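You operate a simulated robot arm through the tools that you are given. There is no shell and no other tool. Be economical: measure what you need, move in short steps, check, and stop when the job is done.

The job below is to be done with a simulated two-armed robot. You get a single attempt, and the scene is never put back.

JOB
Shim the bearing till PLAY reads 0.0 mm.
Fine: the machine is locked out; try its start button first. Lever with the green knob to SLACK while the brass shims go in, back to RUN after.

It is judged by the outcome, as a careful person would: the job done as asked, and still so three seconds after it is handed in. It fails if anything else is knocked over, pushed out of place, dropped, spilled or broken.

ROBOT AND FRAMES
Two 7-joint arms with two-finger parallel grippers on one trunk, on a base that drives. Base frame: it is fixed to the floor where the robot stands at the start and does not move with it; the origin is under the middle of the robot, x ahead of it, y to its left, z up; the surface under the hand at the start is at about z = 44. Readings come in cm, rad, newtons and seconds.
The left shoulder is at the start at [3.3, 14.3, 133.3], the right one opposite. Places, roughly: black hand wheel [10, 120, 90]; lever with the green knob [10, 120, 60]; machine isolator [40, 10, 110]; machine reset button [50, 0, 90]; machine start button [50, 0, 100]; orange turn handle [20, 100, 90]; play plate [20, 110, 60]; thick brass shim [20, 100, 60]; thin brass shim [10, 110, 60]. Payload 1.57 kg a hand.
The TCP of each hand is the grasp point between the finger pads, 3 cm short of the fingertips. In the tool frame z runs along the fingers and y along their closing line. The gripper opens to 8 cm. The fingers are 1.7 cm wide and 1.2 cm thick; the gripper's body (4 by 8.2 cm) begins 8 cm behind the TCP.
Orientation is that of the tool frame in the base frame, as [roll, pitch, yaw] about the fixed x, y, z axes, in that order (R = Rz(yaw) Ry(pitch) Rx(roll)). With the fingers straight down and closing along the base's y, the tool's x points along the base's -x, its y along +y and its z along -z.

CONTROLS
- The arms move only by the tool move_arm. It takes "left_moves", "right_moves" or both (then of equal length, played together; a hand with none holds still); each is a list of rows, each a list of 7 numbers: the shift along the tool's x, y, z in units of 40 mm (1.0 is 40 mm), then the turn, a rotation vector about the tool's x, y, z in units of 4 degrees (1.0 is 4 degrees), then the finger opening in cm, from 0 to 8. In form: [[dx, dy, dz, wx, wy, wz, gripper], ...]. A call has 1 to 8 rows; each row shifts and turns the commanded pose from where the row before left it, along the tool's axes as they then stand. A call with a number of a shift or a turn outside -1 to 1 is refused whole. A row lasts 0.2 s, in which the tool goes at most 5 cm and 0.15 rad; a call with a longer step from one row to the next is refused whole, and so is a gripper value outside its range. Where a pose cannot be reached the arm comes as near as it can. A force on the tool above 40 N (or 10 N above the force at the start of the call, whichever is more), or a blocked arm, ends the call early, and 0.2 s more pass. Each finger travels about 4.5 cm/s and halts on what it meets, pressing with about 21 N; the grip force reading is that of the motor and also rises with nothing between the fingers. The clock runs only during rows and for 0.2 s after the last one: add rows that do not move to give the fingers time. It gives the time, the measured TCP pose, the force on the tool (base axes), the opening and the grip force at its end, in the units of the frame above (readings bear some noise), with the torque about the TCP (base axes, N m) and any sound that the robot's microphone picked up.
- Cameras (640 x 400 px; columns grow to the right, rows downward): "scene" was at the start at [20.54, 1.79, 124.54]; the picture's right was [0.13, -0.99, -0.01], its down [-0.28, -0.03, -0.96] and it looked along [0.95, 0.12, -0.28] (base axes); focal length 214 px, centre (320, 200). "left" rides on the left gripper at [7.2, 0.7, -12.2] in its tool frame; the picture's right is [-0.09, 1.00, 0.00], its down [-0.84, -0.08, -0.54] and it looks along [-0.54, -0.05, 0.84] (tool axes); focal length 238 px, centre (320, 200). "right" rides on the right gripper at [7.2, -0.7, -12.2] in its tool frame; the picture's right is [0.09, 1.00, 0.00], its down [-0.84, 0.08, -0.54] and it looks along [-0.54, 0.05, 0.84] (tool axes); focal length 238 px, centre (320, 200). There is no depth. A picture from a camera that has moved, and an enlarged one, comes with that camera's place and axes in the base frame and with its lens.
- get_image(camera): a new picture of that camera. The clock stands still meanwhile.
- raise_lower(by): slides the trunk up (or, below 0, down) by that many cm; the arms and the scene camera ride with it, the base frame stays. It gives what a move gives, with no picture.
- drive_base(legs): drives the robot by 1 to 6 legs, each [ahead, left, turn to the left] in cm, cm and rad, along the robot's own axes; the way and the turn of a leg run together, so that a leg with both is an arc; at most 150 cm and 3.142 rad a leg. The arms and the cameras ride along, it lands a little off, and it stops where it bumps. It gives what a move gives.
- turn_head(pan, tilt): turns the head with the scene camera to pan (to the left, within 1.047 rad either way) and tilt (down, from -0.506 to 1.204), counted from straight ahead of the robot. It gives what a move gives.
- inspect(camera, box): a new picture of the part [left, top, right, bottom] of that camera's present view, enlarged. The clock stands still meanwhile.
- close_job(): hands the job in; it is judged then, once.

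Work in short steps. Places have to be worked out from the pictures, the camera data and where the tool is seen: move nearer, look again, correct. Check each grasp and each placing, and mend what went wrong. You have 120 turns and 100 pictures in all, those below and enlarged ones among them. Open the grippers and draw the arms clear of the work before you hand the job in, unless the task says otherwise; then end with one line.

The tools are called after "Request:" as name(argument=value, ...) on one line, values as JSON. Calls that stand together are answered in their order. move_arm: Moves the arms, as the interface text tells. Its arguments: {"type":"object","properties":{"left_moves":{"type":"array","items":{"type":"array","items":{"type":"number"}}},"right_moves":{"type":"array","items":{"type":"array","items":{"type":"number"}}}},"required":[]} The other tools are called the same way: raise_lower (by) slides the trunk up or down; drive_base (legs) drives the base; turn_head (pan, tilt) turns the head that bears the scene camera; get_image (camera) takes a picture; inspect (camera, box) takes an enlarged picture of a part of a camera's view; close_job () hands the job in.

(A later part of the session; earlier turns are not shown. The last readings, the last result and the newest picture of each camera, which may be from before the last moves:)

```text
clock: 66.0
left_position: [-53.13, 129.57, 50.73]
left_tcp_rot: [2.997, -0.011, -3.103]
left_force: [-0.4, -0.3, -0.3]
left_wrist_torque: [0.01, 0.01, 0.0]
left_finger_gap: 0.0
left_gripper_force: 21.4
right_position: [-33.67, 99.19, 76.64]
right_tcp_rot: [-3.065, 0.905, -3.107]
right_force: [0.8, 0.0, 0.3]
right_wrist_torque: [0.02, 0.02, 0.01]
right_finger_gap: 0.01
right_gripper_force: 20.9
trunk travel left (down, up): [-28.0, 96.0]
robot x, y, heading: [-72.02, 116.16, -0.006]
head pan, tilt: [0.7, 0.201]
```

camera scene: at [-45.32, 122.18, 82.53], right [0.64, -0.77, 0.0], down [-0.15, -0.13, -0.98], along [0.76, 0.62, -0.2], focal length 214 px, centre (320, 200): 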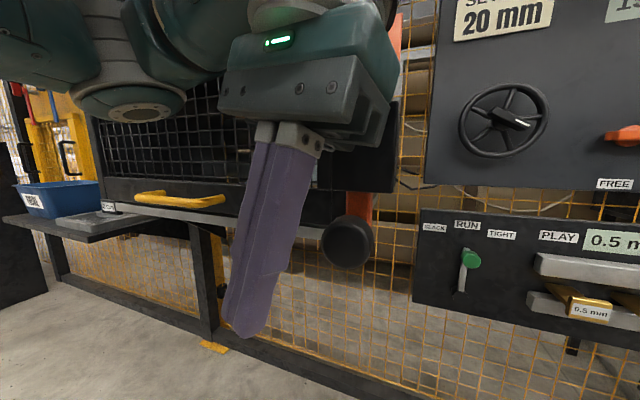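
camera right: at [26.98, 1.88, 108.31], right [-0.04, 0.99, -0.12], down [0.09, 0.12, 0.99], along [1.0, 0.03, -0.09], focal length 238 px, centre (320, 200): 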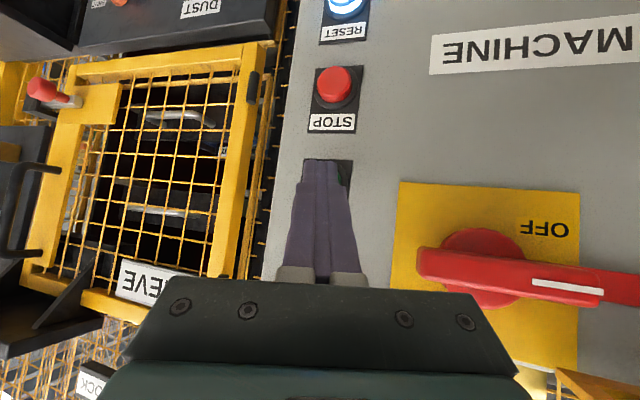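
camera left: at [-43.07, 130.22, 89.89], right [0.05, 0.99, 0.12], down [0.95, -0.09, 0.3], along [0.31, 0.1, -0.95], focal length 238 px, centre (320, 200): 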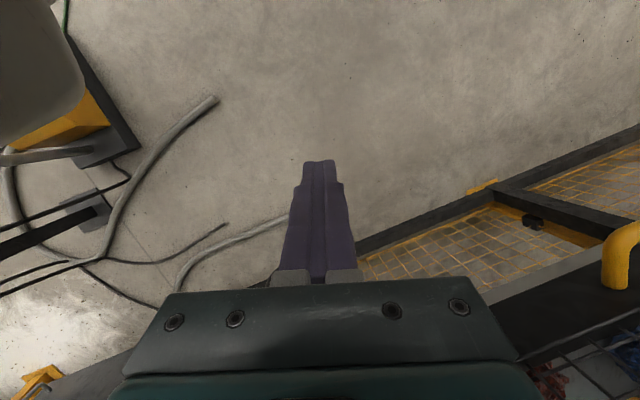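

The left hand is now low and tucked in. I'll drive forward towards about x = -50 and check.

Request:
drive_base(legs=[[22, 0, 0]])

Request:
turn_head(pan=-0.1, tilt=0.5)

Request:
get_image(camera="scene")

```text
clock: 67.7
left_position: [-34.28, 128.99, 50.63]
left_tcp_rot: [2.999, -0.026, -3.097]
left_force: [0.0, 0.7, 0.0]
left_wrist_torque: [-0.01, 0.0, 0.04]
left_finger_gap: 0.01
left_gripper_force: 21.2
right_position: [-14.21, 98.92, 76.26]
right_tcp_rot: [-3.061, 0.891, -3.097]
right_force: [-0.4, -0.1, -0.5]
right_wrist_torque: [0.0, -0.02, -0.01]
right_finger_gap: 0.0
right_gripper_force: 20.5
trunk travel left (down, up): [-28.0, 96.0]
robot x, y, heading: [-51.4, 115.71, 0.003]
head pan, tilt: [0.7, 0.201]
stopped in leg 1: the robot was blocked; the commanded pose is now the measured one
```

```text
clock: 68.8
left_position: [-34.55, 129.09, 50.42]
left_tcp_rot: [2.999, -0.03, -3.099]
left_force: [-0.6, 0.1, 0.3]
left_wrist_torque: [-0.04, 0.0, -0.01]
left_finger_gap: 0.0
left_gripper_force: 20.0
right_position: [-14.35, 98.81, 76.12]
right_tcp_rot: [-3.065, 0.889, -3.101]
right_force: [0.3, -1.0, -0.3]
right_wrist_torque: [0.01, 0.0, 0.02]
right_finger_gap: 0.0
right_gripper_force: 21.5
trunk travel left (down, up): [-28.0, 96.0]
robot x, y, heading: [-51.06, 116.26, -0.002]
head pan, tilt: [-0.099, 0.499]
```

```text
71 pictures are left
camera scene: at [-34.16, 114.89, 79.49], right [-0.1, -0.99, 0.0], down [-0.49, 0.05, -0.87], along [0.87, -0.09, -0.49], focal length 214 px, centre (320, 200)
```

scene: 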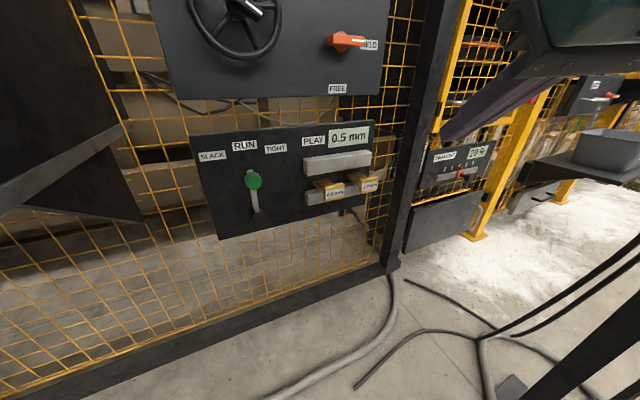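

All three bumps fit a base radius of ~40 cm meeting the pedal and pedestal. I'll back off 1 cm, go 4 cm left, then 6 cm forward, and do the rest with the arm.

Request:
drive_base(legs=[[-1.5, 0, 0], [0, 3.5, 0], [6, 0, 0]])

```text
clock: 70.4
left_position: [-35.37, 131.82, 50.36]
left_tcp_rot: [3.002, -0.028, -3.092]
left_force: [-0.5, -0.9, -0.3]
left_wrist_torque: [-0.02, 0.03, 0.05]
left_finger_gap: 0.0
left_gripper_force: 20.3
right_position: [-15.19, 102.04, 76.27]
right_tcp_rot: [-3.055, 0.888, -3.087]
right_force: [0.2, -0.4, -0.2]
right_wrist_torque: [0.01, -0.02, -0.01]
right_finger_gap: 0.0
right_gripper_force: 21.1
trunk travel left (down, up): [-28.0, 96.0]
robot x, y, heading: [-52.11, 119.58, -0.004]
head pan, tilt: [-0.099, 0.499]
stopped in leg 3: the robot was blocked; the commanded pose is now the measured one
```

Blocked at the same x, so something ahead or at the left elbow is the stop. I'll look left.

Request:
turn_head(pan=0.9, tilt=0.3)

Request:
get_image(camera="scene")

Request:
turn_head(pan=0.3, tilt=1.2)

Request:
get_image(camera="scene")

```text
clock: 71.7
left_position: [-35.61, 131.89, 50.35]
left_tcp_rot: [3.002, -0.029, -3.096]
left_force: [-0.5, -0.6, 0.0]
left_wrist_torque: [0.0, -0.01, 0.0]
left_finger_gap: 0.0
left_gripper_force: 20.7
right_position: [-15.24, 101.95, 76.09]
right_tcp_rot: [-3.055, 0.887, -3.089]
right_force: [-0.1, 0.3, 0.5]
right_wrist_torque: [-0.01, 0.0, 0.01]
right_finger_gap: 0.0
right_gripper_force: 20.7
trunk travel left (down, up): [-28.0, 96.0]
robot x, y, heading: [-52.04, 119.6, 0.01]
head pan, tilt: [0.901, 0.3]
```

```text
70 pictures are left
camera scene: at [-38.36, 126.14, 81.32], right [0.78, -0.62, -0.01], down [-0.2, -0.24, -0.95], along [0.59, 0.75, -0.31], focal length 214 px, centre (320, 200)
```

scene: 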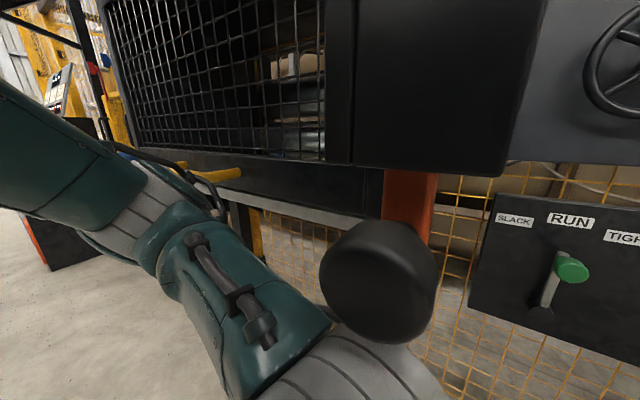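

```text
clock: 72.8
left_position: [-35.65, 131.89, 50.38]
left_tcp_rot: [3.002, -0.03, -3.094]
left_force: [0.7, 0.3, -0.4]
left_wrist_torque: [0.01, 0.02, 0.01]
left_finger_gap: 0.01
left_gripper_force: 21.2
right_position: [-15.27, 101.86, 76.05]
right_tcp_rot: [-3.057, 0.886, -3.09]
right_force: [-0.1, -0.5, 0.8]
right_wrist_torque: [0.06, 0.01, -0.01]
right_finger_gap: 0.0
right_gripper_force: 20.9
trunk travel left (down, up): [-28.0, 96.0]
robot x, y, heading: [-51.98, 119.4, -0.002]
head pan, tilt: [0.3, 1.201]
```

```text
69 pictures are left
camera scene: at [-38.95, 120.45, 74.12], right [0.3, -0.95, 0.0], down [-0.9, -0.28, -0.34], along [0.33, 0.1, -0.94], focal length 214 px, centre (320, 200)
```

scene: 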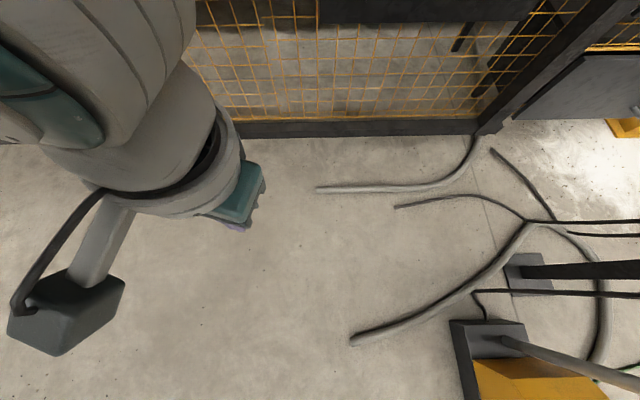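

The left forearm is resting against the black knob of the neighbouring orange lever. I'll back straight off it, turn towards the panel so the left arm falls behind, and shift right.

Request:
drive_base(legs=[[-10, 0, 0], [0, 0, 0.6], [0, -23, 0]])

Request:
turn_head(pan=-0.3, tilt=0.45)

Request:
get_image(camera="scene")

```text
clock: 77.0
left_position: [-40.69, 121.6, 50.64]
left_tcp_rot: [2.997, -0.011, -2.515]
left_force: [-1.2, 0.4, -0.8]
left_wrist_torque: [-0.01, 0.0, -0.01]
left_finger_gap: 0.02
left_gripper_force: 20.5
right_position: [-7.73, 107.21, 76.7]
right_tcp_rot: [-3.064, 0.905, -2.52]
right_force: [-1.0, 0.3, -1.0]
right_wrist_torque: [-0.01, 0.0, 0.04]
right_finger_gap: 0.01
right_gripper_force: 20.8
trunk travel left (down, up): [-28.0, 96.0]
robot x, y, heading: [-49.49, 100.16, 0.574]
head pan, tilt: [0.3, 1.201]
```

```text
clock: 78.0
left_position: [-40.51, 121.53, 50.8]
left_tcp_rot: [2.996, -0.012, -2.517]
left_force: [-0.8, 0.7, 0.3]
left_wrist_torque: [0.03, 0.01, 0.02]
left_finger_gap: 0.03
left_gripper_force: 20.9
right_position: [-7.68, 107.14, 76.57]
right_tcp_rot: [-3.065, 0.904, -2.52]
right_force: [-0.8, 0.3, 0.5]
right_wrist_torque: [0.0, -0.01, -0.01]
right_finger_gap: 0.0
right_gripper_force: 20.9
trunk travel left (down, up): [-28.0, 96.0]
robot x, y, heading: [-49.27, 100.12, 0.579]
head pan, tilt: [-0.3, 0.45]
```

```text
68 pictures are left
camera scene: at [-32.25, 108.08, 80.2], right [0.27, -0.96, 0.0], down [-0.42, -0.12, -0.9], along [0.87, 0.25, -0.44], focal length 214 px, centre (320, 200)
```

scene: 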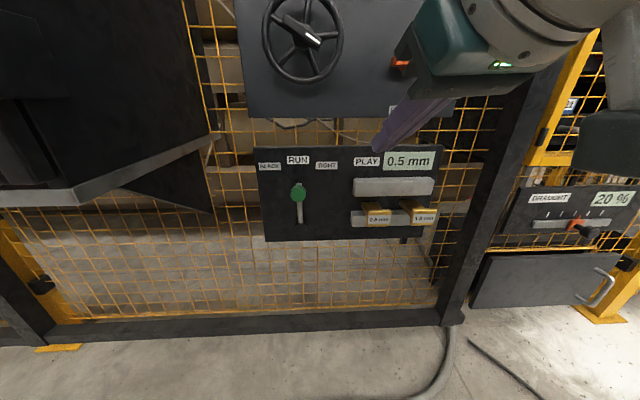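

No bumps this time, and the panel is straight ahead. I'll zoom on the bearing plate.

Request:
inspect(camera="scene", box=[245, 140, 455, 250])

Request:
get_image(camera="right")

```text
3.05 times, centred on (350, 195) of scene
camera zoom: at [-32.25, 108.08, 80.2], right [0.27, -0.96, 0.0], down [-0.42, -0.12, -0.9], along [0.87, 0.25, -0.44], focal length 654 px, centre (229, 215)
```

zoom: 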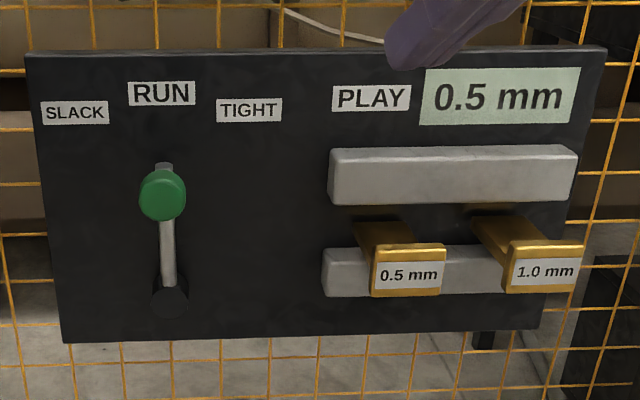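

```text
66 pictures are left
camera right: at [-19.19, 99.3, 78.45], right [-0.57, 0.81, -0.12], down [0.01, 0.15, 0.99], along [0.82, 0.57, -0.1], focal length 238 px, centre (320, 200)
```

right: 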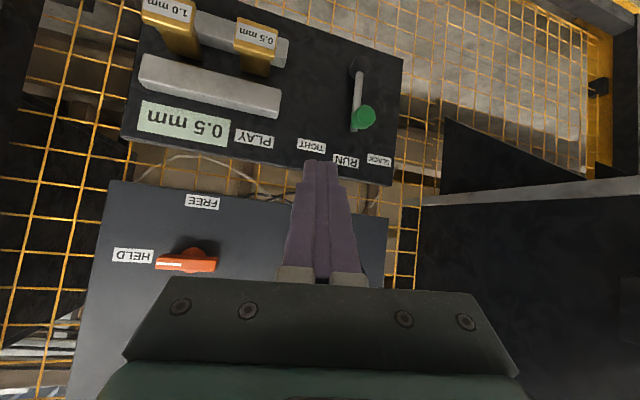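

The labels read 0.5 mm and 1.0 mm, and PLAY is 0.5 with the lever at RUN. I place the knob near [6.9, 124.2, 61.3], the 0.5 shim front near [9.7, 107, 56], and the panel facing heading 0.38. I'll come a little nearer and square the right hand up to the panel.

Request:
drive_base(legs=[[9, -6, 0]])

Request:
move_arm(right_moves=[[0, 0, 0, 0.9, 0, 0.71, 2], [0, 0, 0, 0.9, 0, 0.71, 4], [0, 0, 0, 0.9, 0, 0.71, 5], [0, 0, 0, 0, 0, 0, 5]])

Request:
get_image(camera="scene")

Request:
get_image(camera="right")

```text
clock: 79.2
left_position: [-29.71, 121.25, 50.73]
left_tcp_rot: [2.996, -0.012, -2.518]
left_force: [0.5, 0.6, -0.6]
left_wrist_torque: [0.03, 0.0, 0.0]
left_finger_gap: 0.0
left_gripper_force: 20.5
right_position: [3.28, 106.92, 76.62]
right_tcp_rot: [-3.068, 0.904, -2.522]
right_force: [-0.2, 0.3, -0.2]
right_wrist_torque: [0.03, 0.03, 0.01]
right_finger_gap: 0.0
right_gripper_force: 21.3
trunk travel left (down, up): [-28.0, 96.0]
robot x, y, heading: [-38.44, 99.97, 0.577]
head pan, tilt: [-0.3, 0.45]
```

```text
clock: 80.2
left_position: [-29.68, 121.41, 50.7]
left_tcp_rot: [2.996, -0.011, -2.518]
left_force: [1.1, 0.1, -0.4]
left_wrist_torque: [-0.03, 0.01, 0.03]
left_finger_gap: 0.01
left_gripper_force: 21.2
right_position: [3.29, 106.88, 76.69]
right_tcp_rot: [-3.064, 0.915, -2.762]
right_force: [-0.5, -0.3, 0.4]
right_wrist_torque: [0.01, 0.0, 0.0]
right_finger_gap: 4.99
right_gripper_force: 0.1
trunk travel left (down, up): [-28.0, 96.0]
robot x, y, heading: [-38.3, 100.3, 0.577]
head pan, tilt: [-0.3, 0.45]
```

```text
65 pictures are left
camera scene: at [-21.34, 107.84, 80.21], right [0.27, -0.96, 0.0], down [-0.42, -0.12, -0.9], along [0.87, 0.24, -0.44], focal length 214 px, centre (320, 200)
```

scene: 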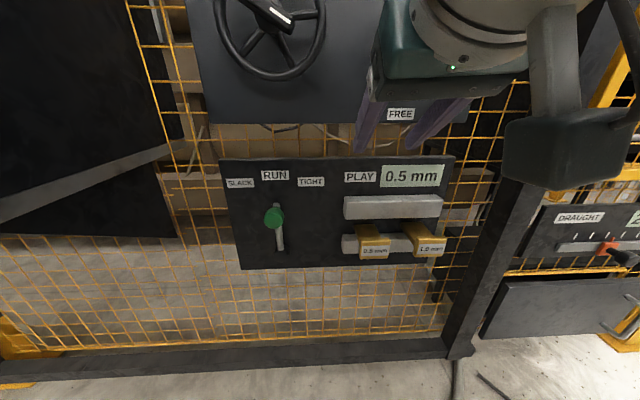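

```text
64 pictures are left
camera right: at [-9.84, 102.05, 78.29], right [-0.36, 0.92, -0.12], down [0.04, 0.14, 0.99], along [0.93, 0.35, -0.08], focal length 238 px, centre (320, 200)
```

right: 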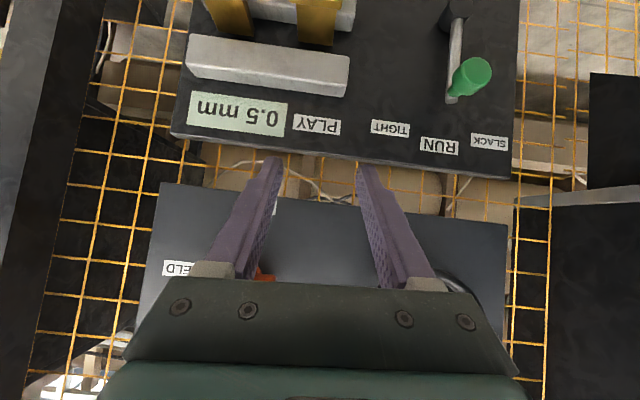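

Second triangulation agrees: knob at [7.1, 123.9, 61.4]. I'll move the open right hand to a point 8 cm back from it along the fingers.

Request:
move_arm(right_moves=[[0.303, 0.764, 0.392, 0, 0, 0, 6], [0.303, 0.764, 0.392, 0, 0, 0, 6], [0.303, 0.764, 0.392, 0, 0, 0, 6], [0.303, 0.764, 0.392, 0, 0, 0, 6], [0.303, 0.764, 0.392, 0, 0, 0, 6]])

Request:
get_image(camera="right")

Request:
inspect(camera="scene", box=[200, 120, 360, 300])

```text
clock: 81.4
left_position: [-29.73, 121.41, 50.88]
left_tcp_rot: [2.995, -0.013, -2.519]
left_force: [0.3, -0.5, 0.6]
left_wrist_torque: [-0.01, -0.03, -0.02]
left_finger_gap: 0.02
left_gripper_force: 21.0
right_position: [1.06, 121.72, 66.09]
right_tcp_rot: [-3.066, 0.915, -2.764]
right_force: [0.1, 0.6, 0.6]
right_wrist_torque: [0.0, -0.01, 0.0]
right_finger_gap: 5.97
right_gripper_force: 0.0
trunk travel left (down, up): [-28.0, 96.0]
robot x, y, heading: [-38.5, 99.77, 0.576]
head pan, tilt: [-0.3, 0.45]
```

```text
63 pictures are left
camera right: at [-12.12, 116.82, 67.92], right [-0.36, 0.92, -0.12], down [0.04, 0.14, 0.99], along [0.93, 0.36, -0.09], focal length 238 px, centre (320, 200)
```

right: 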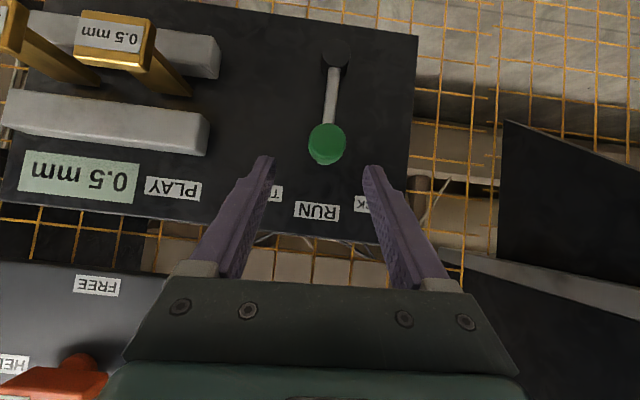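

```text
2.22 times, centred on (280, 210) of scene
camera zoom: at [-21.38, 107.95, 80.21], right [0.27, -0.96, 0.0], down [-0.42, -0.12, -0.9], along [0.87, 0.25, -0.44], focal length 477 px, centre (409, 178)
```

zoom: 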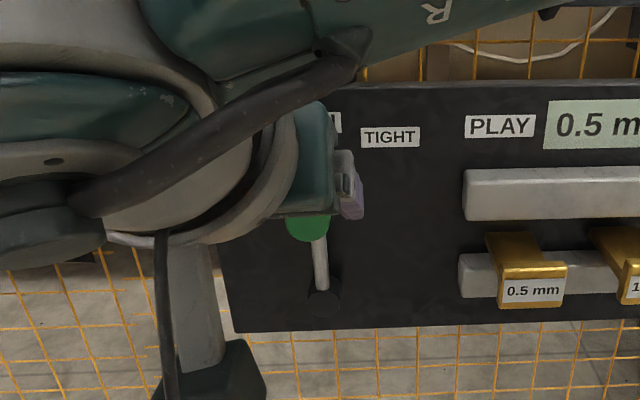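

The knob sits between the fingers, slightly left. I'll shift 0.6 cm, advance 7.5 cm, and close on it.

Request:
move_arm(right_moves=[[0, 0.15, 0.4, 0, 0, 0, 6], [0, 0, 0.5, 0, 0, 0, 6], [0, 0, 0.5, 0, 0, 0, 6], [0, 0, 0.48, 0, 0, 0, 6], [0, 0, 0, 0, 0, 0, 4], [0, 0, 0, 0, 0, 0, 2], [0, 0, 0, 0, 0, 0, 1]])

Request:
get_image(camera="right")

```text
clock: 83.0
left_position: [-29.71, 121.35, 50.78]
left_tcp_rot: [2.996, -0.012, -2.519]
left_force: [0.8, -1.0, -0.6]
left_wrist_torque: [-0.01, 0.0, -0.02]
left_finger_gap: 0.01
left_gripper_force: 20.8
right_position: [6.41, 123.94, 61.63]
right_tcp_rot: [-3.065, 0.915, -2.761]
right_force: [1.2, -0.3, -1.7]
right_wrist_torque: [0.06, -0.22, 0.32]
right_finger_gap: 3.36
right_gripper_force: 25.1
trunk travel left (down, up): [-28.0, 96.0]
robot x, y, heading: [-38.59, 99.99, 0.577]
head pan, tilt: [-0.3, 0.45]
```

```text
61 pictures are left
camera right: at [-6.72, 119.08, 63.39], right [-0.36, 0.92, -0.12], down [0.04, 0.14, 0.99], along [0.93, 0.36, -0.09], focal length 238 px, centre (320, 200)
```

right: 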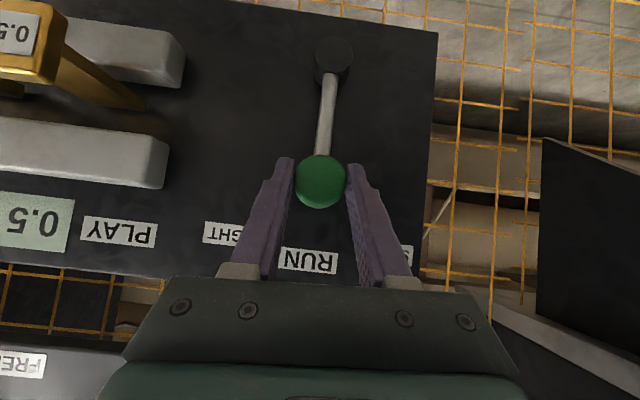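

The knob is held (3.36 cm). I'll swing it left along its arc (radius ~7 cm) towards SLACK, about 28°.

Request:
move_arm(right_moves=[[0.02, 0.31, 0.0, 0, 0, 0, 1], [0.065, 0.3, 0.03, 0, 0, 0, 1], [0.1, 0.26, 0.06, 0, 0, 0, 1]])

Request:
get_image(camera="right")

Request:
get_image(camera="scene")

```text
clock: 83.8
left_position: [-29.66, 121.37, 50.73]
left_tcp_rot: [2.997, -0.013, -2.517]
left_force: [-0.2, -0.7, 0.2]
left_wrist_torque: [0.03, -0.01, -0.01]
left_finger_gap: 0.0
left_gripper_force: 21.3
right_position: [5.32, 127.24, 60.78]
right_tcp_rot: [-3.064, 0.918, -2.761]
right_force: [-2.1, -1.6, 11.4]
right_wrist_torque: [-0.24, -0.88, 0.29]
right_finger_gap: 3.29
right_gripper_force: 40.9
trunk travel left (down, up): [-28.0, 96.0]
robot x, y, heading: [-38.44, 99.72, 0.576]
head pan, tilt: [-0.3, 0.45]
```

```text
60 pictures are left
camera right: at [-7.83, 122.36, 62.41], right [-0.36, 0.92, -0.12], down [0.03, 0.14, 0.99], along [0.93, 0.36, -0.08], focal length 238 px, centre (320, 200)
```

right: 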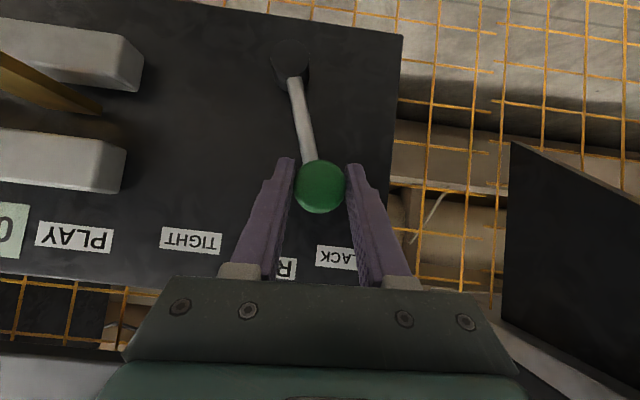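

```text
59 pictures are left
camera scene: at [-21.31, 107.88, 80.23], right [0.27, -0.96, 0.0], down [-0.42, -0.12, -0.9], along [0.87, 0.24, -0.43], focal length 214 px, centre (320, 200)
```

scene: 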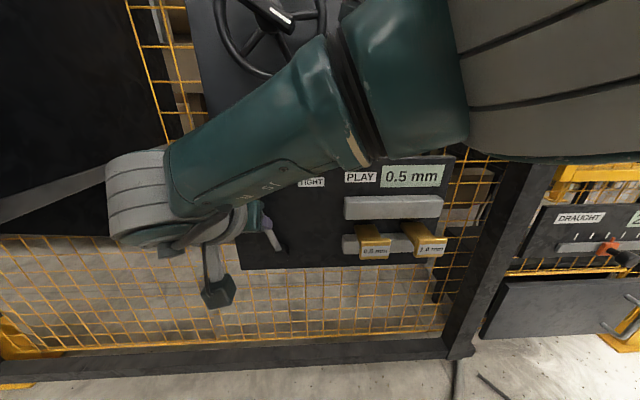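

The lever has swung about 23–27°. I'll carry it a bit further to feel the stop.

Request:
move_arm(right_moves=[[0.03, 0.15, 0.02, 0, 0, 0, 1], [0.05, 0.15, 0.03, 0, 0, 0, 1], [0.05, 0.12, 0.03, 0, 0, 0, 1], [0, 0, 0, 0, 0, 0, 1]])

Request:
get_image(camera="right")

```text
clock: 85.0
left_position: [-30.51, 120.99, 50.55]
left_tcp_rot: [2.995, -0.017, -2.517]
left_force: [0.0, -0.4, 0.2]
left_wrist_torque: [0.02, 0.01, -0.01]
left_finger_gap: 0.0
left_gripper_force: 20.9
right_position: [9.16, 124.17, 59.45]
right_tcp_rot: [-3.01, 0.919, -2.819]
right_force: [-18.3, -6.1, -4.4]
right_wrist_torque: [-0.34, 0.31, 0.88]
right_finger_gap: 3.49
right_gripper_force: 42.4
trunk travel left (down, up): [-28.0, 96.0]
robot x, y, heading: [-38.59, 99.94, 0.577]
head pan, tilt: [-0.3, 0.45]
stopped in row 4 (right hand): the arm was blocked; the commanded pose is now the measured one
```

```text
58 pictures are left
camera right: at [-4.5, 120.73, 61.02], right [-0.27, 0.95, -0.15], down [0.04, 0.17, 0.99], along [0.96, 0.26, -0.08], focal length 238 px, centre (320, 200)
```

right: 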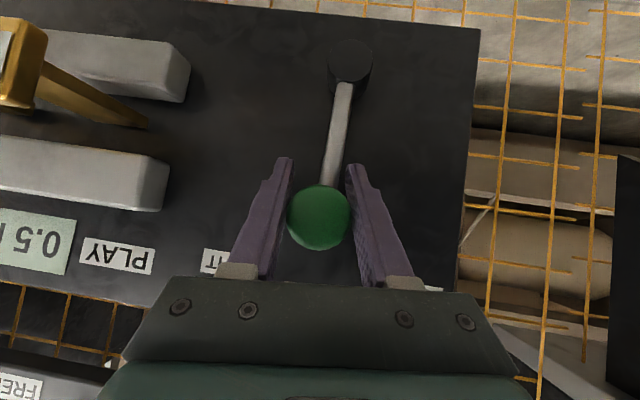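

The arm lost its posture (it jumped forward as the lever sprang back to RUN), since the target lies too far across the body. I'll release, draw back, and turn the base left so the lever is in front of the right shoulder.

Request:
move_arm(right_moves=[[0, 0, -0.2, 0, 0, 0, 6], [0, 0, -0.2, 0, 0, 0, 6], [0, 0, -0.5, 0, 0, 0, 6], [0, 0, -0.8, 0, 0, 0, 6], [0, 0, -0.8, 0, 0, 0, 6], [0, 0, -0.8, 0, 0, 0, 6], [0, 0, -0.5, 0, 0, 0, 6]])

Request:
get_image(camera="right")

```text
clock: 86.6
left_position: [-29.74, 121.33, 50.73]
left_tcp_rot: [2.997, -0.012, -2.518]
left_force: [0.1, 0.3, -0.2]
left_wrist_torque: [0.02, 0.02, -0.02]
left_finger_gap: 0.0
left_gripper_force: 21.0
right_position: [-2.42, 122.36, 68.66]
right_tcp_rot: [-3.008, 0.93, -2.817]
right_force: [0.2, -0.3, -0.1]
right_wrist_torque: [-0.03, 0.0, -0.01]
right_finger_gap: 6.02
right_gripper_force: 0.1
trunk travel left (down, up): [-28.0, 96.0]
robot x, y, heading: [-38.21, 99.65, 0.575]
head pan, tilt: [-0.3, 0.45]
```

```text
57 pictures are left
camera right: at [-16.08, 118.93, 70.05], right [-0.26, 0.95, -0.15], down [0.03, 0.17, 0.99], along [0.96, 0.26, -0.07], focal length 238 px, centre (320, 200)
```

right: 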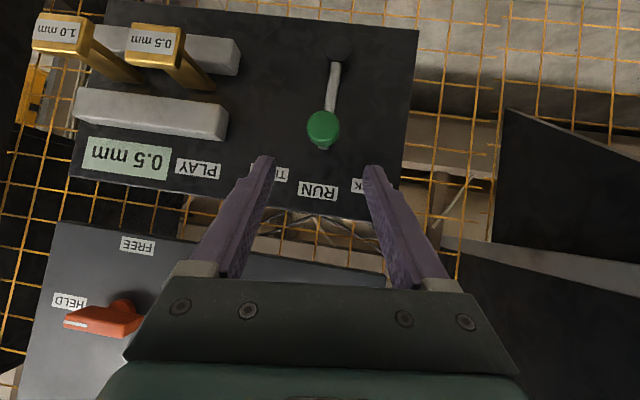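

Lever is back at RUN, nothing else disturbed. I'll shift the hand right, then turn the base left 0.25 rad.

Request:
move_arm(right_moves=[[0, -1, 0, 0, 0, 0, 6], [0, -1, 0, 0, 0, 0, 6], [0, -1, 0, 0, 0, 0, 6], [0, -1, 0, 0, 0, 0, 6]])

Request:
drive_base(legs=[[0, 0, 0.25]])

Request:
turn_head(pan=-0.5, tilt=0.45)

Request:
get_image(camera="scene")

Request:
get_image(camera="right")

```text
clock: 87.7
left_position: [-29.66, 121.27, 50.69]
left_tcp_rot: [2.997, -0.013, -2.519]
left_force: [0.0, 0.0, -1.1]
left_wrist_torque: [0.0, 0.06, 0.02]
left_finger_gap: 0.02
left_gripper_force: 20.9
right_position: [-2.06, 105.76, 65.32]
right_tcp_rot: [-2.95, 0.794, -2.762]
right_force: [-0.3, -1.0, 0.2]
right_wrist_torque: [0.02, -0.01, 0.03]
right_finger_gap: 5.99
right_gripper_force: 0.1
trunk travel left (down, up): [-28.0, 96.0]
robot x, y, heading: [-38.24, 100.09, 0.572]
head pan, tilt: [-0.3, 0.45]
stopped in row 4 (right hand): the arm was blocked; the commanded pose is now the measured one
```

```text
clock: 89.0
left_position: [-35.38, 122.92, 50.76]
left_tcp_rot: [2.996, -0.013, -2.263]
left_force: [0.3, 0.0, -0.3]
left_wrist_torque: [0.0, -0.02, 0.0]
left_finger_gap: 0.01
left_gripper_force: 20.9
right_position: [-4.67, 114.78, 65.23]
right_tcp_rot: [-2.95, 0.794, -2.503]
right_force: [0.3, 0.6, 0.3]
right_wrist_torque: [0.01, 0.0, 0.0]
right_finger_gap: 6.04
right_gripper_force: 0.0
trunk travel left (down, up): [-28.0, 96.0]
robot x, y, heading: [-38.43, 100.24, 0.831]
head pan, tilt: [-0.3, 0.45]
```

```text
clock: 89.7
left_position: [-35.33, 122.84, 50.7]
left_tcp_rot: [2.996, -0.012, -2.263]
left_force: [0.0, -0.1, 1.3]
left_wrist_torque: [-0.02, -0.02, 0.0]
left_finger_gap: 0.0
left_gripper_force: 20.8
right_position: [-4.7, 114.71, 65.3]
right_tcp_rot: [-2.95, 0.791, -2.504]
right_force: [0.2, 0.2, 0.1]
right_wrist_torque: [0.01, -0.01, 0.02]
right_finger_gap: 6.01
right_gripper_force: 0.2
trunk travel left (down, up): [-28.0, 96.0]
robot x, y, heading: [-38.11, 99.71, 0.831]
head pan, tilt: [-0.499, 0.45]
```

```text
56 pictures are left
camera scene: at [-23.14, 110.3, 80.21], right [0.33, -0.95, 0.0], down [-0.41, -0.14, -0.9], along [0.85, 0.29, -0.44], focal length 214 px, centre (320, 200)
```

scene: 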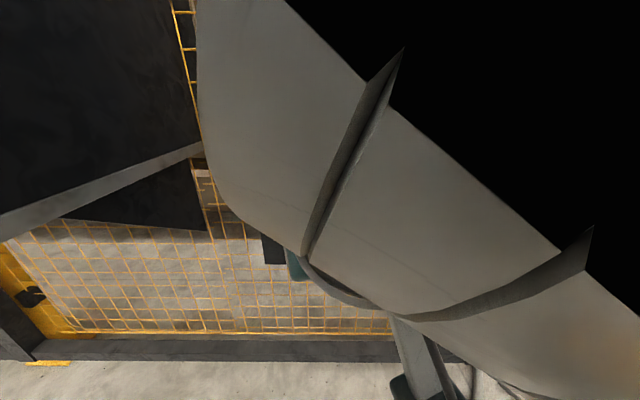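

```text
55 pictures are left
camera right: at [-16.73, 108.06, 68.54], right [-0.53, 0.83, -0.2], down [0.07, 0.27, 0.96], along [0.85, 0.49, -0.2], focal length 238 px, centre (320, 200)
```

right: 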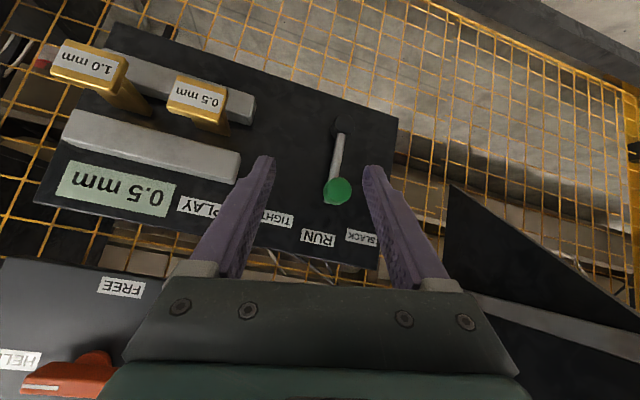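

The right elbow has folded up in front of the head. I'll back the base a little and move the hand outwards to the right to unfold it.

Request:
drive_base(legs=[[-12, 0, 0]])

Request:
move_arm(right_moves=[[0, -0.5, -0.5, 0, 0, 0, 6], [0, -0.5, -0.5, 0, 0, 0, 6], [0, -0.5, -0.5, 0, 0, 0, 6], [0, -0.5, -0.5, 0, 0, 0, 6]])

Request:
get_image(camera="scene")

```text
clock: 91.0
left_position: [-43.24, 114.15, 50.82]
left_tcp_rot: [2.997, -0.012, -2.264]
left_force: [-0.4, -0.4, 0.3]
left_wrist_torque: [0.02, 0.0, 0.01]
left_finger_gap: 0.0
left_gripper_force: 20.4
right_position: [-12.62, 106.15, 65.22]
right_tcp_rot: [-2.951, 0.793, -2.505]
right_force: [-0.2, -1.3, 0.2]
right_wrist_torque: [0.0, -0.01, 0.0]
right_finger_gap: 6.0
right_gripper_force: 0.1
trunk travel left (down, up): [-28.0, 96.0]
robot x, y, heading: [-46.09, 91.07, 0.83]
head pan, tilt: [-0.499, 0.45]
```

```text
clock: 92.2
left_position: [-43.32, 114.29, 50.71]
left_tcp_rot: [2.998, -0.011, -2.264]
left_force: [-0.8, 0.0, 0.5]
left_wrist_torque: [0.0, 0.02, -0.02]
left_finger_gap: 0.01
left_gripper_force: 21.1
right_position: [-12.72, 100.88, 66.11]
right_tcp_rot: [-2.886, 0.746, -2.521]
right_force: [0.2, -0.3, -0.3]
right_wrist_torque: [0.02, -0.02, -0.02]
right_finger_gap: 6.0
right_gripper_force: 0.1
right hand out of reach, approached as far as the arm can: row 2, 3, 4
trunk travel left (down, up): [-28.0, 96.0]
robot x, y, heading: [-46.4, 91.15, 0.832]
head pan, tilt: [-0.499, 0.45]
stopped in row 4 (right hand): the arm was blocked; the commanded pose is now the measured one
```

```text
54 pictures are left
camera scene: at [-30.51, 100.0, 81.15], right [0.15, -0.99, 0.0], down [-0.34, -0.05, -0.94], along [0.93, 0.14, -0.34], focal length 214 px, centre (320, 200)
```

scene: 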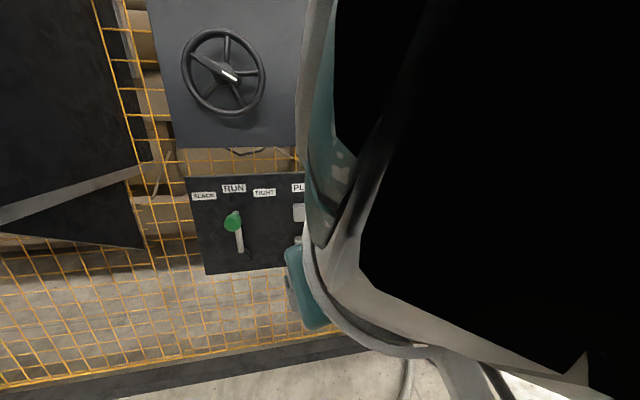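

The elbow presses against the head. I'll move the base away to free space, then stretch the hand forward so the elbow comes off the head.

Request:
drive_base(legs=[[-6, 21, 0]])

Request:
move_arm(right_moves=[[-0.5, 0, 0.5, 0, 0, 0, 6], [-0.5, 0, 0.5, 0, 0, 0, 6], [-0.5, 0, 0.5, 0, 0, 0, 6], [-0.5, 0, 0.5, 0, 0, 0, 6]])

Request:
turn_head(pan=0.0, tilt=0.45)

Request:
get_image(camera="scene")

```text
clock: 93.9
left_position: [-63.36, 124.28, 50.7]
left_tcp_rot: [2.998, -0.014, -2.257]
left_force: [-0.4, 0.3, -0.8]
left_wrist_torque: [0.01, 0.0, 0.04]
left_finger_gap: 0.02
left_gripper_force: 20.9
right_position: [-32.77, 111.23, 66.14]
right_tcp_rot: [-2.89, 0.745, -2.518]
right_force: [1.0, 0.2, 0.6]
right_wrist_torque: [0.01, 0.01, 0.02]
right_finger_gap: 6.01
right_gripper_force: 0.1
trunk travel left (down, up): [-28.0, 96.0]
robot x, y, heading: [-66.62, 101.04, 0.839]
head pan, tilt: [-0.499, 0.45]
```

```text
clock: 94.9
left_position: [-63.3, 124.19, 50.74]
left_tcp_rot: [2.996, -0.012, -2.255]
left_force: [-0.1, 0.0, -0.2]
left_wrist_torque: [0.04, 0.03, 0.03]
left_finger_gap: 0.0
left_gripper_force: 21.0
right_position: [-22.71, 115.98, 65.84]
right_tcp_rot: [-2.892, 0.745, -2.517]
right_force: [0.1, 0.3, 0.8]
right_wrist_torque: [0.04, 0.01, 0.01]
right_finger_gap: 6.0
right_gripper_force: 0.0
trunk travel left (down, up): [-28.0, 96.0]
robot x, y, heading: [-66.3, 101.29, 0.833]
head pan, tilt: [-0.499, 0.45]
```

```text
clock: 95.8
left_position: [-63.36, 124.2, 50.85]
left_tcp_rot: [2.996, -0.012, -2.257]
left_force: [-0.4, 0.0, -0.7]
left_wrist_torque: [-0.01, -0.02, 0.0]
left_finger_gap: 0.0
left_gripper_force: 20.7
right_position: [-22.73, 115.81, 65.87]
right_tcp_rot: [-2.891, 0.74, -2.522]
right_force: [0.8, -0.4, -0.7]
right_wrist_torque: [0.0, 0.01, 0.02]
right_finger_gap: 5.98
right_gripper_force: 0.0
trunk travel left (down, up): [-28.0, 96.0]
robot x, y, heading: [-66.17, 101.36, 0.836]
head pan, tilt: [0.0, 0.45]
```

```text
53 pictures are left
camera scene: at [-53.56, 115.49, 80.21], right [0.74, -0.67, 0.0], down [-0.29, -0.32, -0.9], along [0.6, 0.67, -0.44], focal length 214 px, centre (320, 200)
```

scene: 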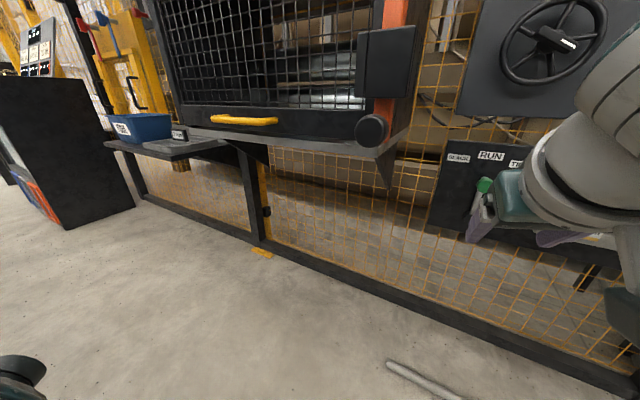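

The elbow is free and the hand stands well at the right front. I'll level the hand's roll and drive back near the panel with the same heading.

Request:
move_arm(right_moves=[[0, 0, 0, -0.9, 0, 0, 6], [0, 0, 0, -0.9, 0, 0, 6], [0, 0, 0, -0.9, 0, 0, 6], [0, 0, 0, -0.9, 0, 0, 6]])

Request:
drive_base(legs=[[15, -16.5, 0]])

Request:
turn_head(pan=-0.4, tilt=0.45)

Request:
get_image(camera="scene")

Request:
get_image(camera="right")

```text
clock: 96.8
left_position: [-63.4, 124.19, 50.76]
left_tcp_rot: [2.998, -0.012, -2.256]
left_force: [-0.8, 0.3, -0.1]
left_wrist_torque: [-0.01, 0.02, 0.01]
left_finger_gap: 0.01
left_gripper_force: 21.4
right_position: [-22.7, 115.93, 66.0]
right_tcp_rot: [3.14, 0.745, -2.518]
right_force: [-0.1, -0.6, 0.2]
right_wrist_torque: [0.01, 0.01, -0.01]
right_finger_gap: 6.04
right_gripper_force: 0.0
trunk travel left (down, up): [-28.0, 96.0]
robot x, y, heading: [-65.91, 100.98, 0.84]
head pan, tilt: [0.0, 0.45]
```

```text
clock: 98.5
left_position: [-40.92, 124.2, 50.78]
left_tcp_rot: [2.998, -0.012, -2.258]
left_force: [0.8, -0.2, 0.0]
left_wrist_torque: [-0.02, 0.0, 0.0]
left_finger_gap: 0.0
left_gripper_force: 21.2
right_position: [-0.01, 116.06, 65.98]
right_tcp_rot: [3.14, 0.744, -2.518]
right_force: [-0.1, -0.1, -0.5]
right_wrist_torque: [0.02, -0.02, 0.0]
right_finger_gap: 5.99
right_gripper_force: 0.1
trunk travel left (down, up): [-28.0, 96.0]
robot x, y, heading: [-43.8, 101.47, 0.835]
head pan, tilt: [0.0, 0.45]
```

```text
clock: 99.4
left_position: [-40.73, 124.16, 50.66]
left_tcp_rot: [2.996, -0.012, -2.256]
left_force: [-0.7, -0.1, -0.2]
left_wrist_torque: [0.0, -0.02, 0.0]
left_finger_gap: 0.0
left_gripper_force: 21.1
right_position: [-0.12, 115.97, 65.9]
right_tcp_rot: [3.141, 0.742, -2.519]
right_force: [-0.1, -0.2, -0.2]
right_wrist_torque: [-0.01, -0.01, 0.03]
right_finger_gap: 5.98
right_gripper_force: 0.1
trunk travel left (down, up): [-28.0, 96.0]
robot x, y, heading: [-44.05, 100.86, 0.836]
head pan, tilt: [-0.4, 0.45]
```

```text
52 pictures are left
camera scene: at [-28.8, 112.55, 80.21], right [0.43, -0.91, 0.0], down [-0.39, -0.19, -0.9], along [0.81, 0.38, -0.44], focal length 214 px, centre (320, 200)
```

scene: 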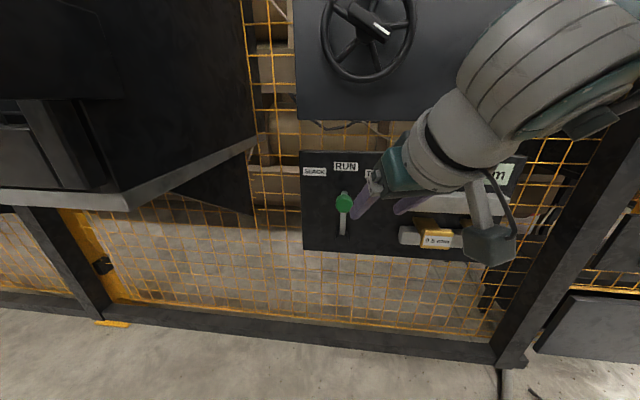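

```text
51 pictures are left
camera right: at [-10.64, 107.65, 69.99], right [-0.64, 0.77, -0.06], down [0.16, 0.21, 0.97], along [0.75, 0.61, -0.25], focal length 238 px, centre (320, 200)
```

right: 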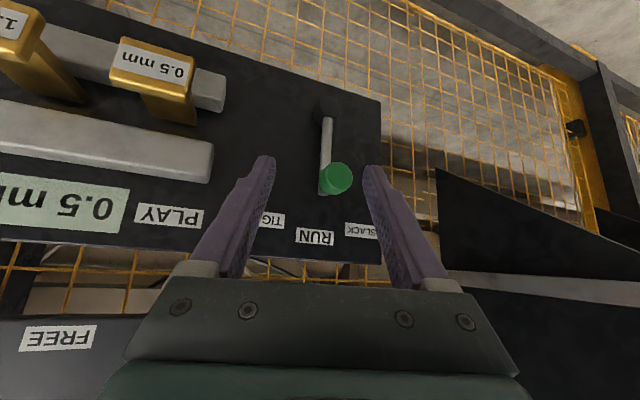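

The arm posture is good now and the lever knob is almost between the fingers. I'll line up sideways, then advance onto it and close.

Request:
move_arm(right_moves=[[0, 0.52, 0, 0, 0, 0, 6], [-0.37, 0, 0.8, 0, 0, 0, 6], [-0.37, 0, 0.8, 0, 0, 0, 6], [-0.37, 0, 0.8, 0, 0, 0, 6], [0, 0, 0, 0, 0, 0, 4], [0, 0, 0, 0, 0, 0, 2], [0, 0, 0, 0, 0, 0, 1]])

Request:
get_image(camera="right")

```text
clock: 101.0
left_position: [-40.76, 124.22, 50.75]
left_tcp_rot: [2.997, -0.012, -2.256]
left_force: [0.6, -0.2, 0.0]
left_wrist_torque: [0.02, 0.01, -0.05]
left_finger_gap: 0.01
left_gripper_force: 21.0
right_position: [6.74, 123.55, 61.9]
right_tcp_rot: [3.139, 0.745, -2.519]
right_force: [0.5, 0.8, -0.6]
right_wrist_torque: [0.07, 0.05, -0.31]
right_finger_gap: 3.81
right_gripper_force: 27.1
trunk travel left (down, up): [-28.0, 96.0]
robot x, y, heading: [-43.76, 101.23, 0.835]
head pan, tilt: [-0.4, 0.45]
```

```text
50 pictures are left
camera right: at [-3.92, 115.24, 65.88], right [-0.64, 0.77, -0.06], down [0.16, 0.21, 0.97], along [0.76, 0.6, -0.25], focal length 238 px, centre (320, 200)
```

right: 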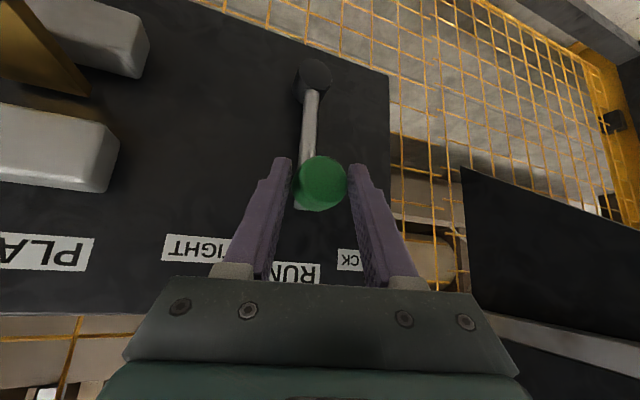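

Knob gripped. I'll swing it in small arc steps parallel to the panel to about 36°; the move will stop if it meets the lever's end stop.

Request:
move_arm(right_moves=[[-0.027, 0.183, 0.038, 0, 0, 0, 1], [-0.013, 0.181, 0.052, 0, 0, 0, 1], [0, 0.177, 0.066, 0, 0, 0, 1], [0.014, 0.171, 0.079, 0, 0, 0, 1], [0.028, 0.163, 0.091, 0, 0, 0, 1], [0.041, 0.153, 0.101, 0, 0, 0, 1], [0, 0, 0, 0, 0, 0, 1]])

Request:
get_image(camera="right")

Request:
get_image(camera="scene")

```text
clock: 102.6
left_position: [-40.67, 124.25, 50.79]
left_tcp_rot: [2.997, -0.01, -2.255]
left_force: [0.6, 0.1, -0.6]
left_wrist_torque: [0.0, -0.03, -0.01]
left_finger_gap: 0.02
left_gripper_force: 20.6
right_position: [5.11, 127.35, 60.61]
right_tcp_rot: [3.141, 0.743, -2.517]
right_force: [5.3, 2.7, -4.3]
right_wrist_torque: [-0.01, 0.29, -0.29]
right_finger_gap: 3.61
right_gripper_force: 42.3
trunk travel left (down, up): [-28.0, 96.0]
robot x, y, heading: [-43.97, 101.37, 0.836]
head pan, tilt: [-0.4, 0.45]
```

```text
49 pictures are left
camera right: at [-5.48, 119.07, 64.53], right [-0.64, 0.77, -0.06], down [0.16, 0.21, 0.97], along [0.75, 0.61, -0.25], focal length 238 px, centre (320, 200)
```

right: 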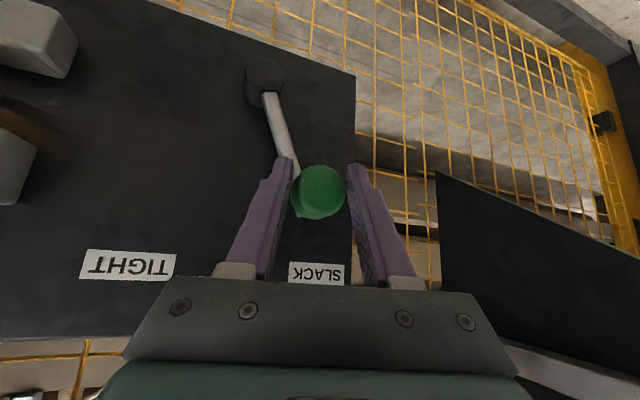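

```text
48 pictures are left
camera scene: at [-28.7, 112.6, 80.21], right [0.42, -0.91, 0.0], down [-0.39, -0.18, -0.9], along [0.82, 0.38, -0.43], focal length 214 px, centre (320, 200)
```

scene: 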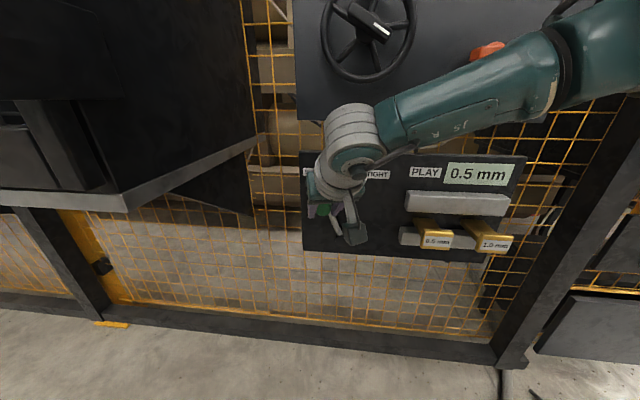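

The lever lies well over, in line with SLACK. I'll open and back out slightly to see whether it stays.

Request:
move_arm(right_moves=[[0, 0, 0, 0, 0, 0, 5], [0, 0, 0, 0, 0, 0, 6], [0.37, 0, -0.8, 0, 0, 0, 6], [0.37, 0, -0.8, 0, 0, 0, 6]])

Request:
get_image(camera="right")

```text
clock: 103.6
left_position: [-40.81, 124.09, 50.84]
left_tcp_rot: [2.997, -0.011, -2.257]
left_force: [0.4, -0.3, 0.4]
left_wrist_torque: [0.0, 0.01, 0.0]
left_finger_gap: 0.0
left_gripper_force: 20.9
right_position: [-0.31, 123.32, 63.18]
right_tcp_rot: [-3.141, 0.745, -2.518]
right_force: [-0.7, 0.4, -0.1]
right_wrist_torque: [-0.02, 0.01, 0.01]
right_finger_gap: 5.99
right_gripper_force: 0.0
trunk travel left (down, up): [-28.0, 96.0]
robot x, y, heading: [-43.9, 101.14, 0.836]
head pan, tilt: [-0.4, 0.45]
```

```text
47 pictures are left
camera right: at [-10.87, 114.93, 67.25], right [-0.64, 0.77, -0.06], down [0.16, 0.21, 0.97], along [0.76, 0.61, -0.25], focal length 238 px, centre (320, 200)
```

right: 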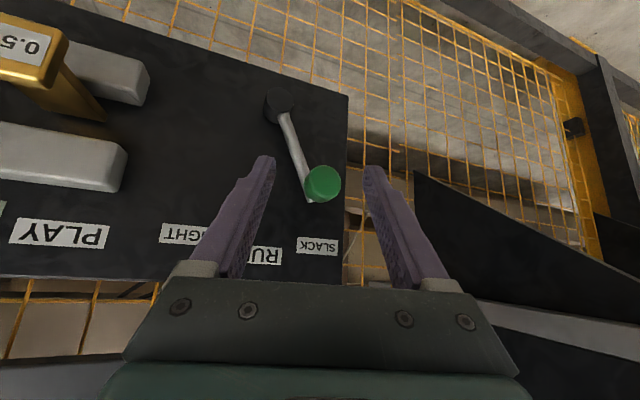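

The lever stays at SLACK. I'll draw the hand back and turn the base right so the 0.5 mm shim is before the right hand.

Request:
move_arm(right_moves=[[0.3, -0.3, -0.8, 0, 0, 0, 4], [0.3, -0.3, -0.8, 0, 0, 0, 2], [0, 0, 0, 0, 0, 0, 0], [0, 0, 0, 0, 0, 0, 0]])

Request:
drive_base(legs=[[0, 0, -0.25]])

Request:
turn_head(pan=-0.25, tilt=0.45)

Request:
get_image(camera="scene")

Request:
get_image(camera="right")

```text
clock: 104.6
left_position: [-40.76, 124.14, 50.78]
left_tcp_rot: [2.997, -0.012, -2.255]
left_force: [0.4, 0.2, -0.6]
left_wrist_torque: [0.0, 0.02, -0.01]
left_finger_gap: 0.02
left_gripper_force: 20.9
right_position: [-4.23, 117.9, 66.39]
right_tcp_rot: [-3.141, 0.743, -2.518]
right_force: [0.7, 0.4, -0.2]
right_wrist_torque: [0.02, 0.0, -0.02]
right_finger_gap: 0.0
right_gripper_force: 14.2
trunk travel left (down, up): [-28.0, 96.0]
robot x, y, heading: [-43.74, 101.23, 0.837]
head pan, tilt: [-0.4, 0.45]
```

```text
clock: 105.8
left_position: [-35.13, 122.76, 50.76]
left_tcp_rot: [2.998, -0.011, -2.506]
left_force: [-0.1, 0.8, 0.9]
left_wrist_torque: [-0.01, 0.01, -0.01]
left_finger_gap: 0.0
left_gripper_force: 20.8
right_position: [-1.19, 107.81, 66.32]
right_tcp_rot: [-3.141, 0.744, -2.766]
right_force: [0.5, 0.7, -0.9]
right_wrist_torque: [0.02, -0.04, -0.01]
right_finger_gap: 0.01
right_gripper_force: 21.1
trunk travel left (down, up): [-28.0, 96.0]
robot x, y, heading: [-43.64, 100.87, 0.588]
head pan, tilt: [-0.4, 0.45]
```

```text
clock: 106.5
left_position: [-35.2, 122.74, 50.88]
left_tcp_rot: [2.997, -0.013, -2.505]
left_force: [-0.4, 0.2, 0.4]
left_wrist_torque: [0.0, 0.02, 0.0]
left_finger_gap: 0.01
left_gripper_force: 20.8
right_position: [-1.17, 107.72, 66.18]
right_tcp_rot: [-3.14, 0.744, -2.765]
right_force: [-0.5, -1.6, -0.9]
right_wrist_torque: [0.0, -0.01, 0.01]
right_finger_gap: 0.01
right_gripper_force: 21.2
trunk travel left (down, up): [-28.0, 96.0]
robot x, y, heading: [-43.8, 101.02, 0.589]
head pan, tilt: [-0.25, 0.45]
```

```text
46 pictures are left
camera scene: at [-26.82, 109.82, 80.21], right [0.33, -0.94, 0.0], down [-0.41, -0.14, -0.9], along [0.85, 0.3, -0.44], focal length 214 px, centre (320, 200)
```

scene: 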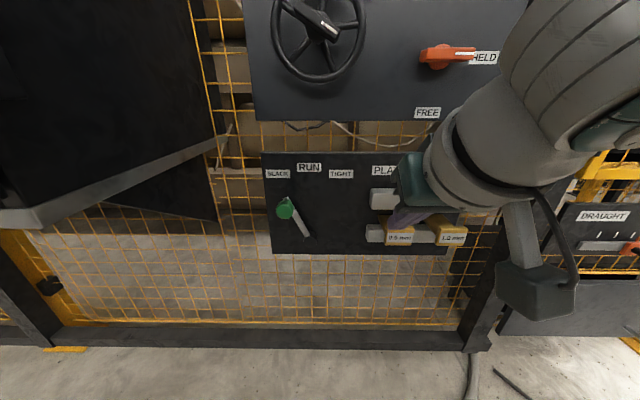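

```text
45 pictures are left
camera right: at [-13.54, 102.25, 70.33], right [-0.43, 0.9, -0.06], down [0.2, 0.16, 0.97], along [0.88, 0.4, -0.25], focal length 238 px, centre (320, 200)
```

right: 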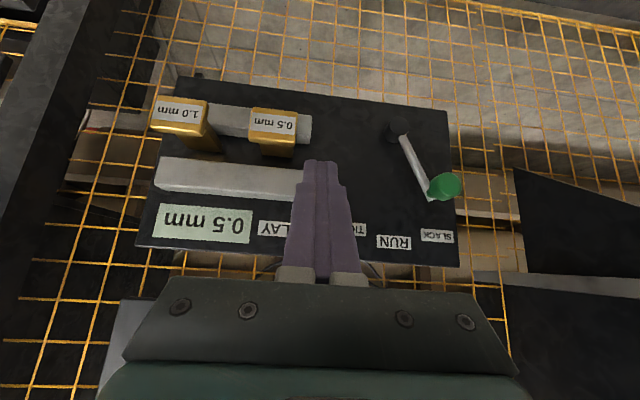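

PLAY still shows 0.5 with the lever at SLACK. I'll zoom in on the shims and the jaws.

Request:
inspect(camera="right", box=[140, 80, 330, 250])

```text
2.35 times, centred on (235, 165) of right
camera zoom: at [-13.54, 102.25, 70.33], right [-0.43, 0.9, -0.06], down [0.2, 0.16, 0.97], along [0.88, 0.4, -0.25], focal length 561 px, centre (520, 282)
```

zoom: 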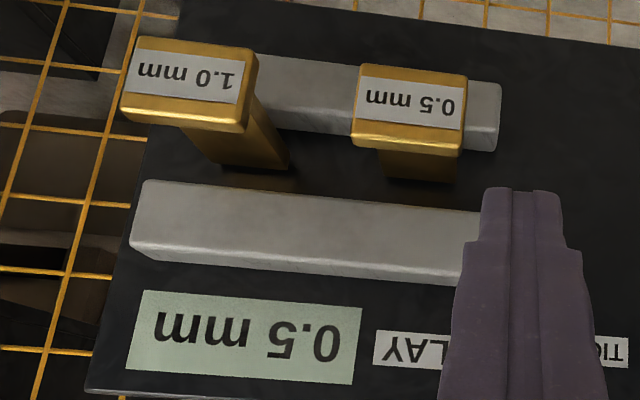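

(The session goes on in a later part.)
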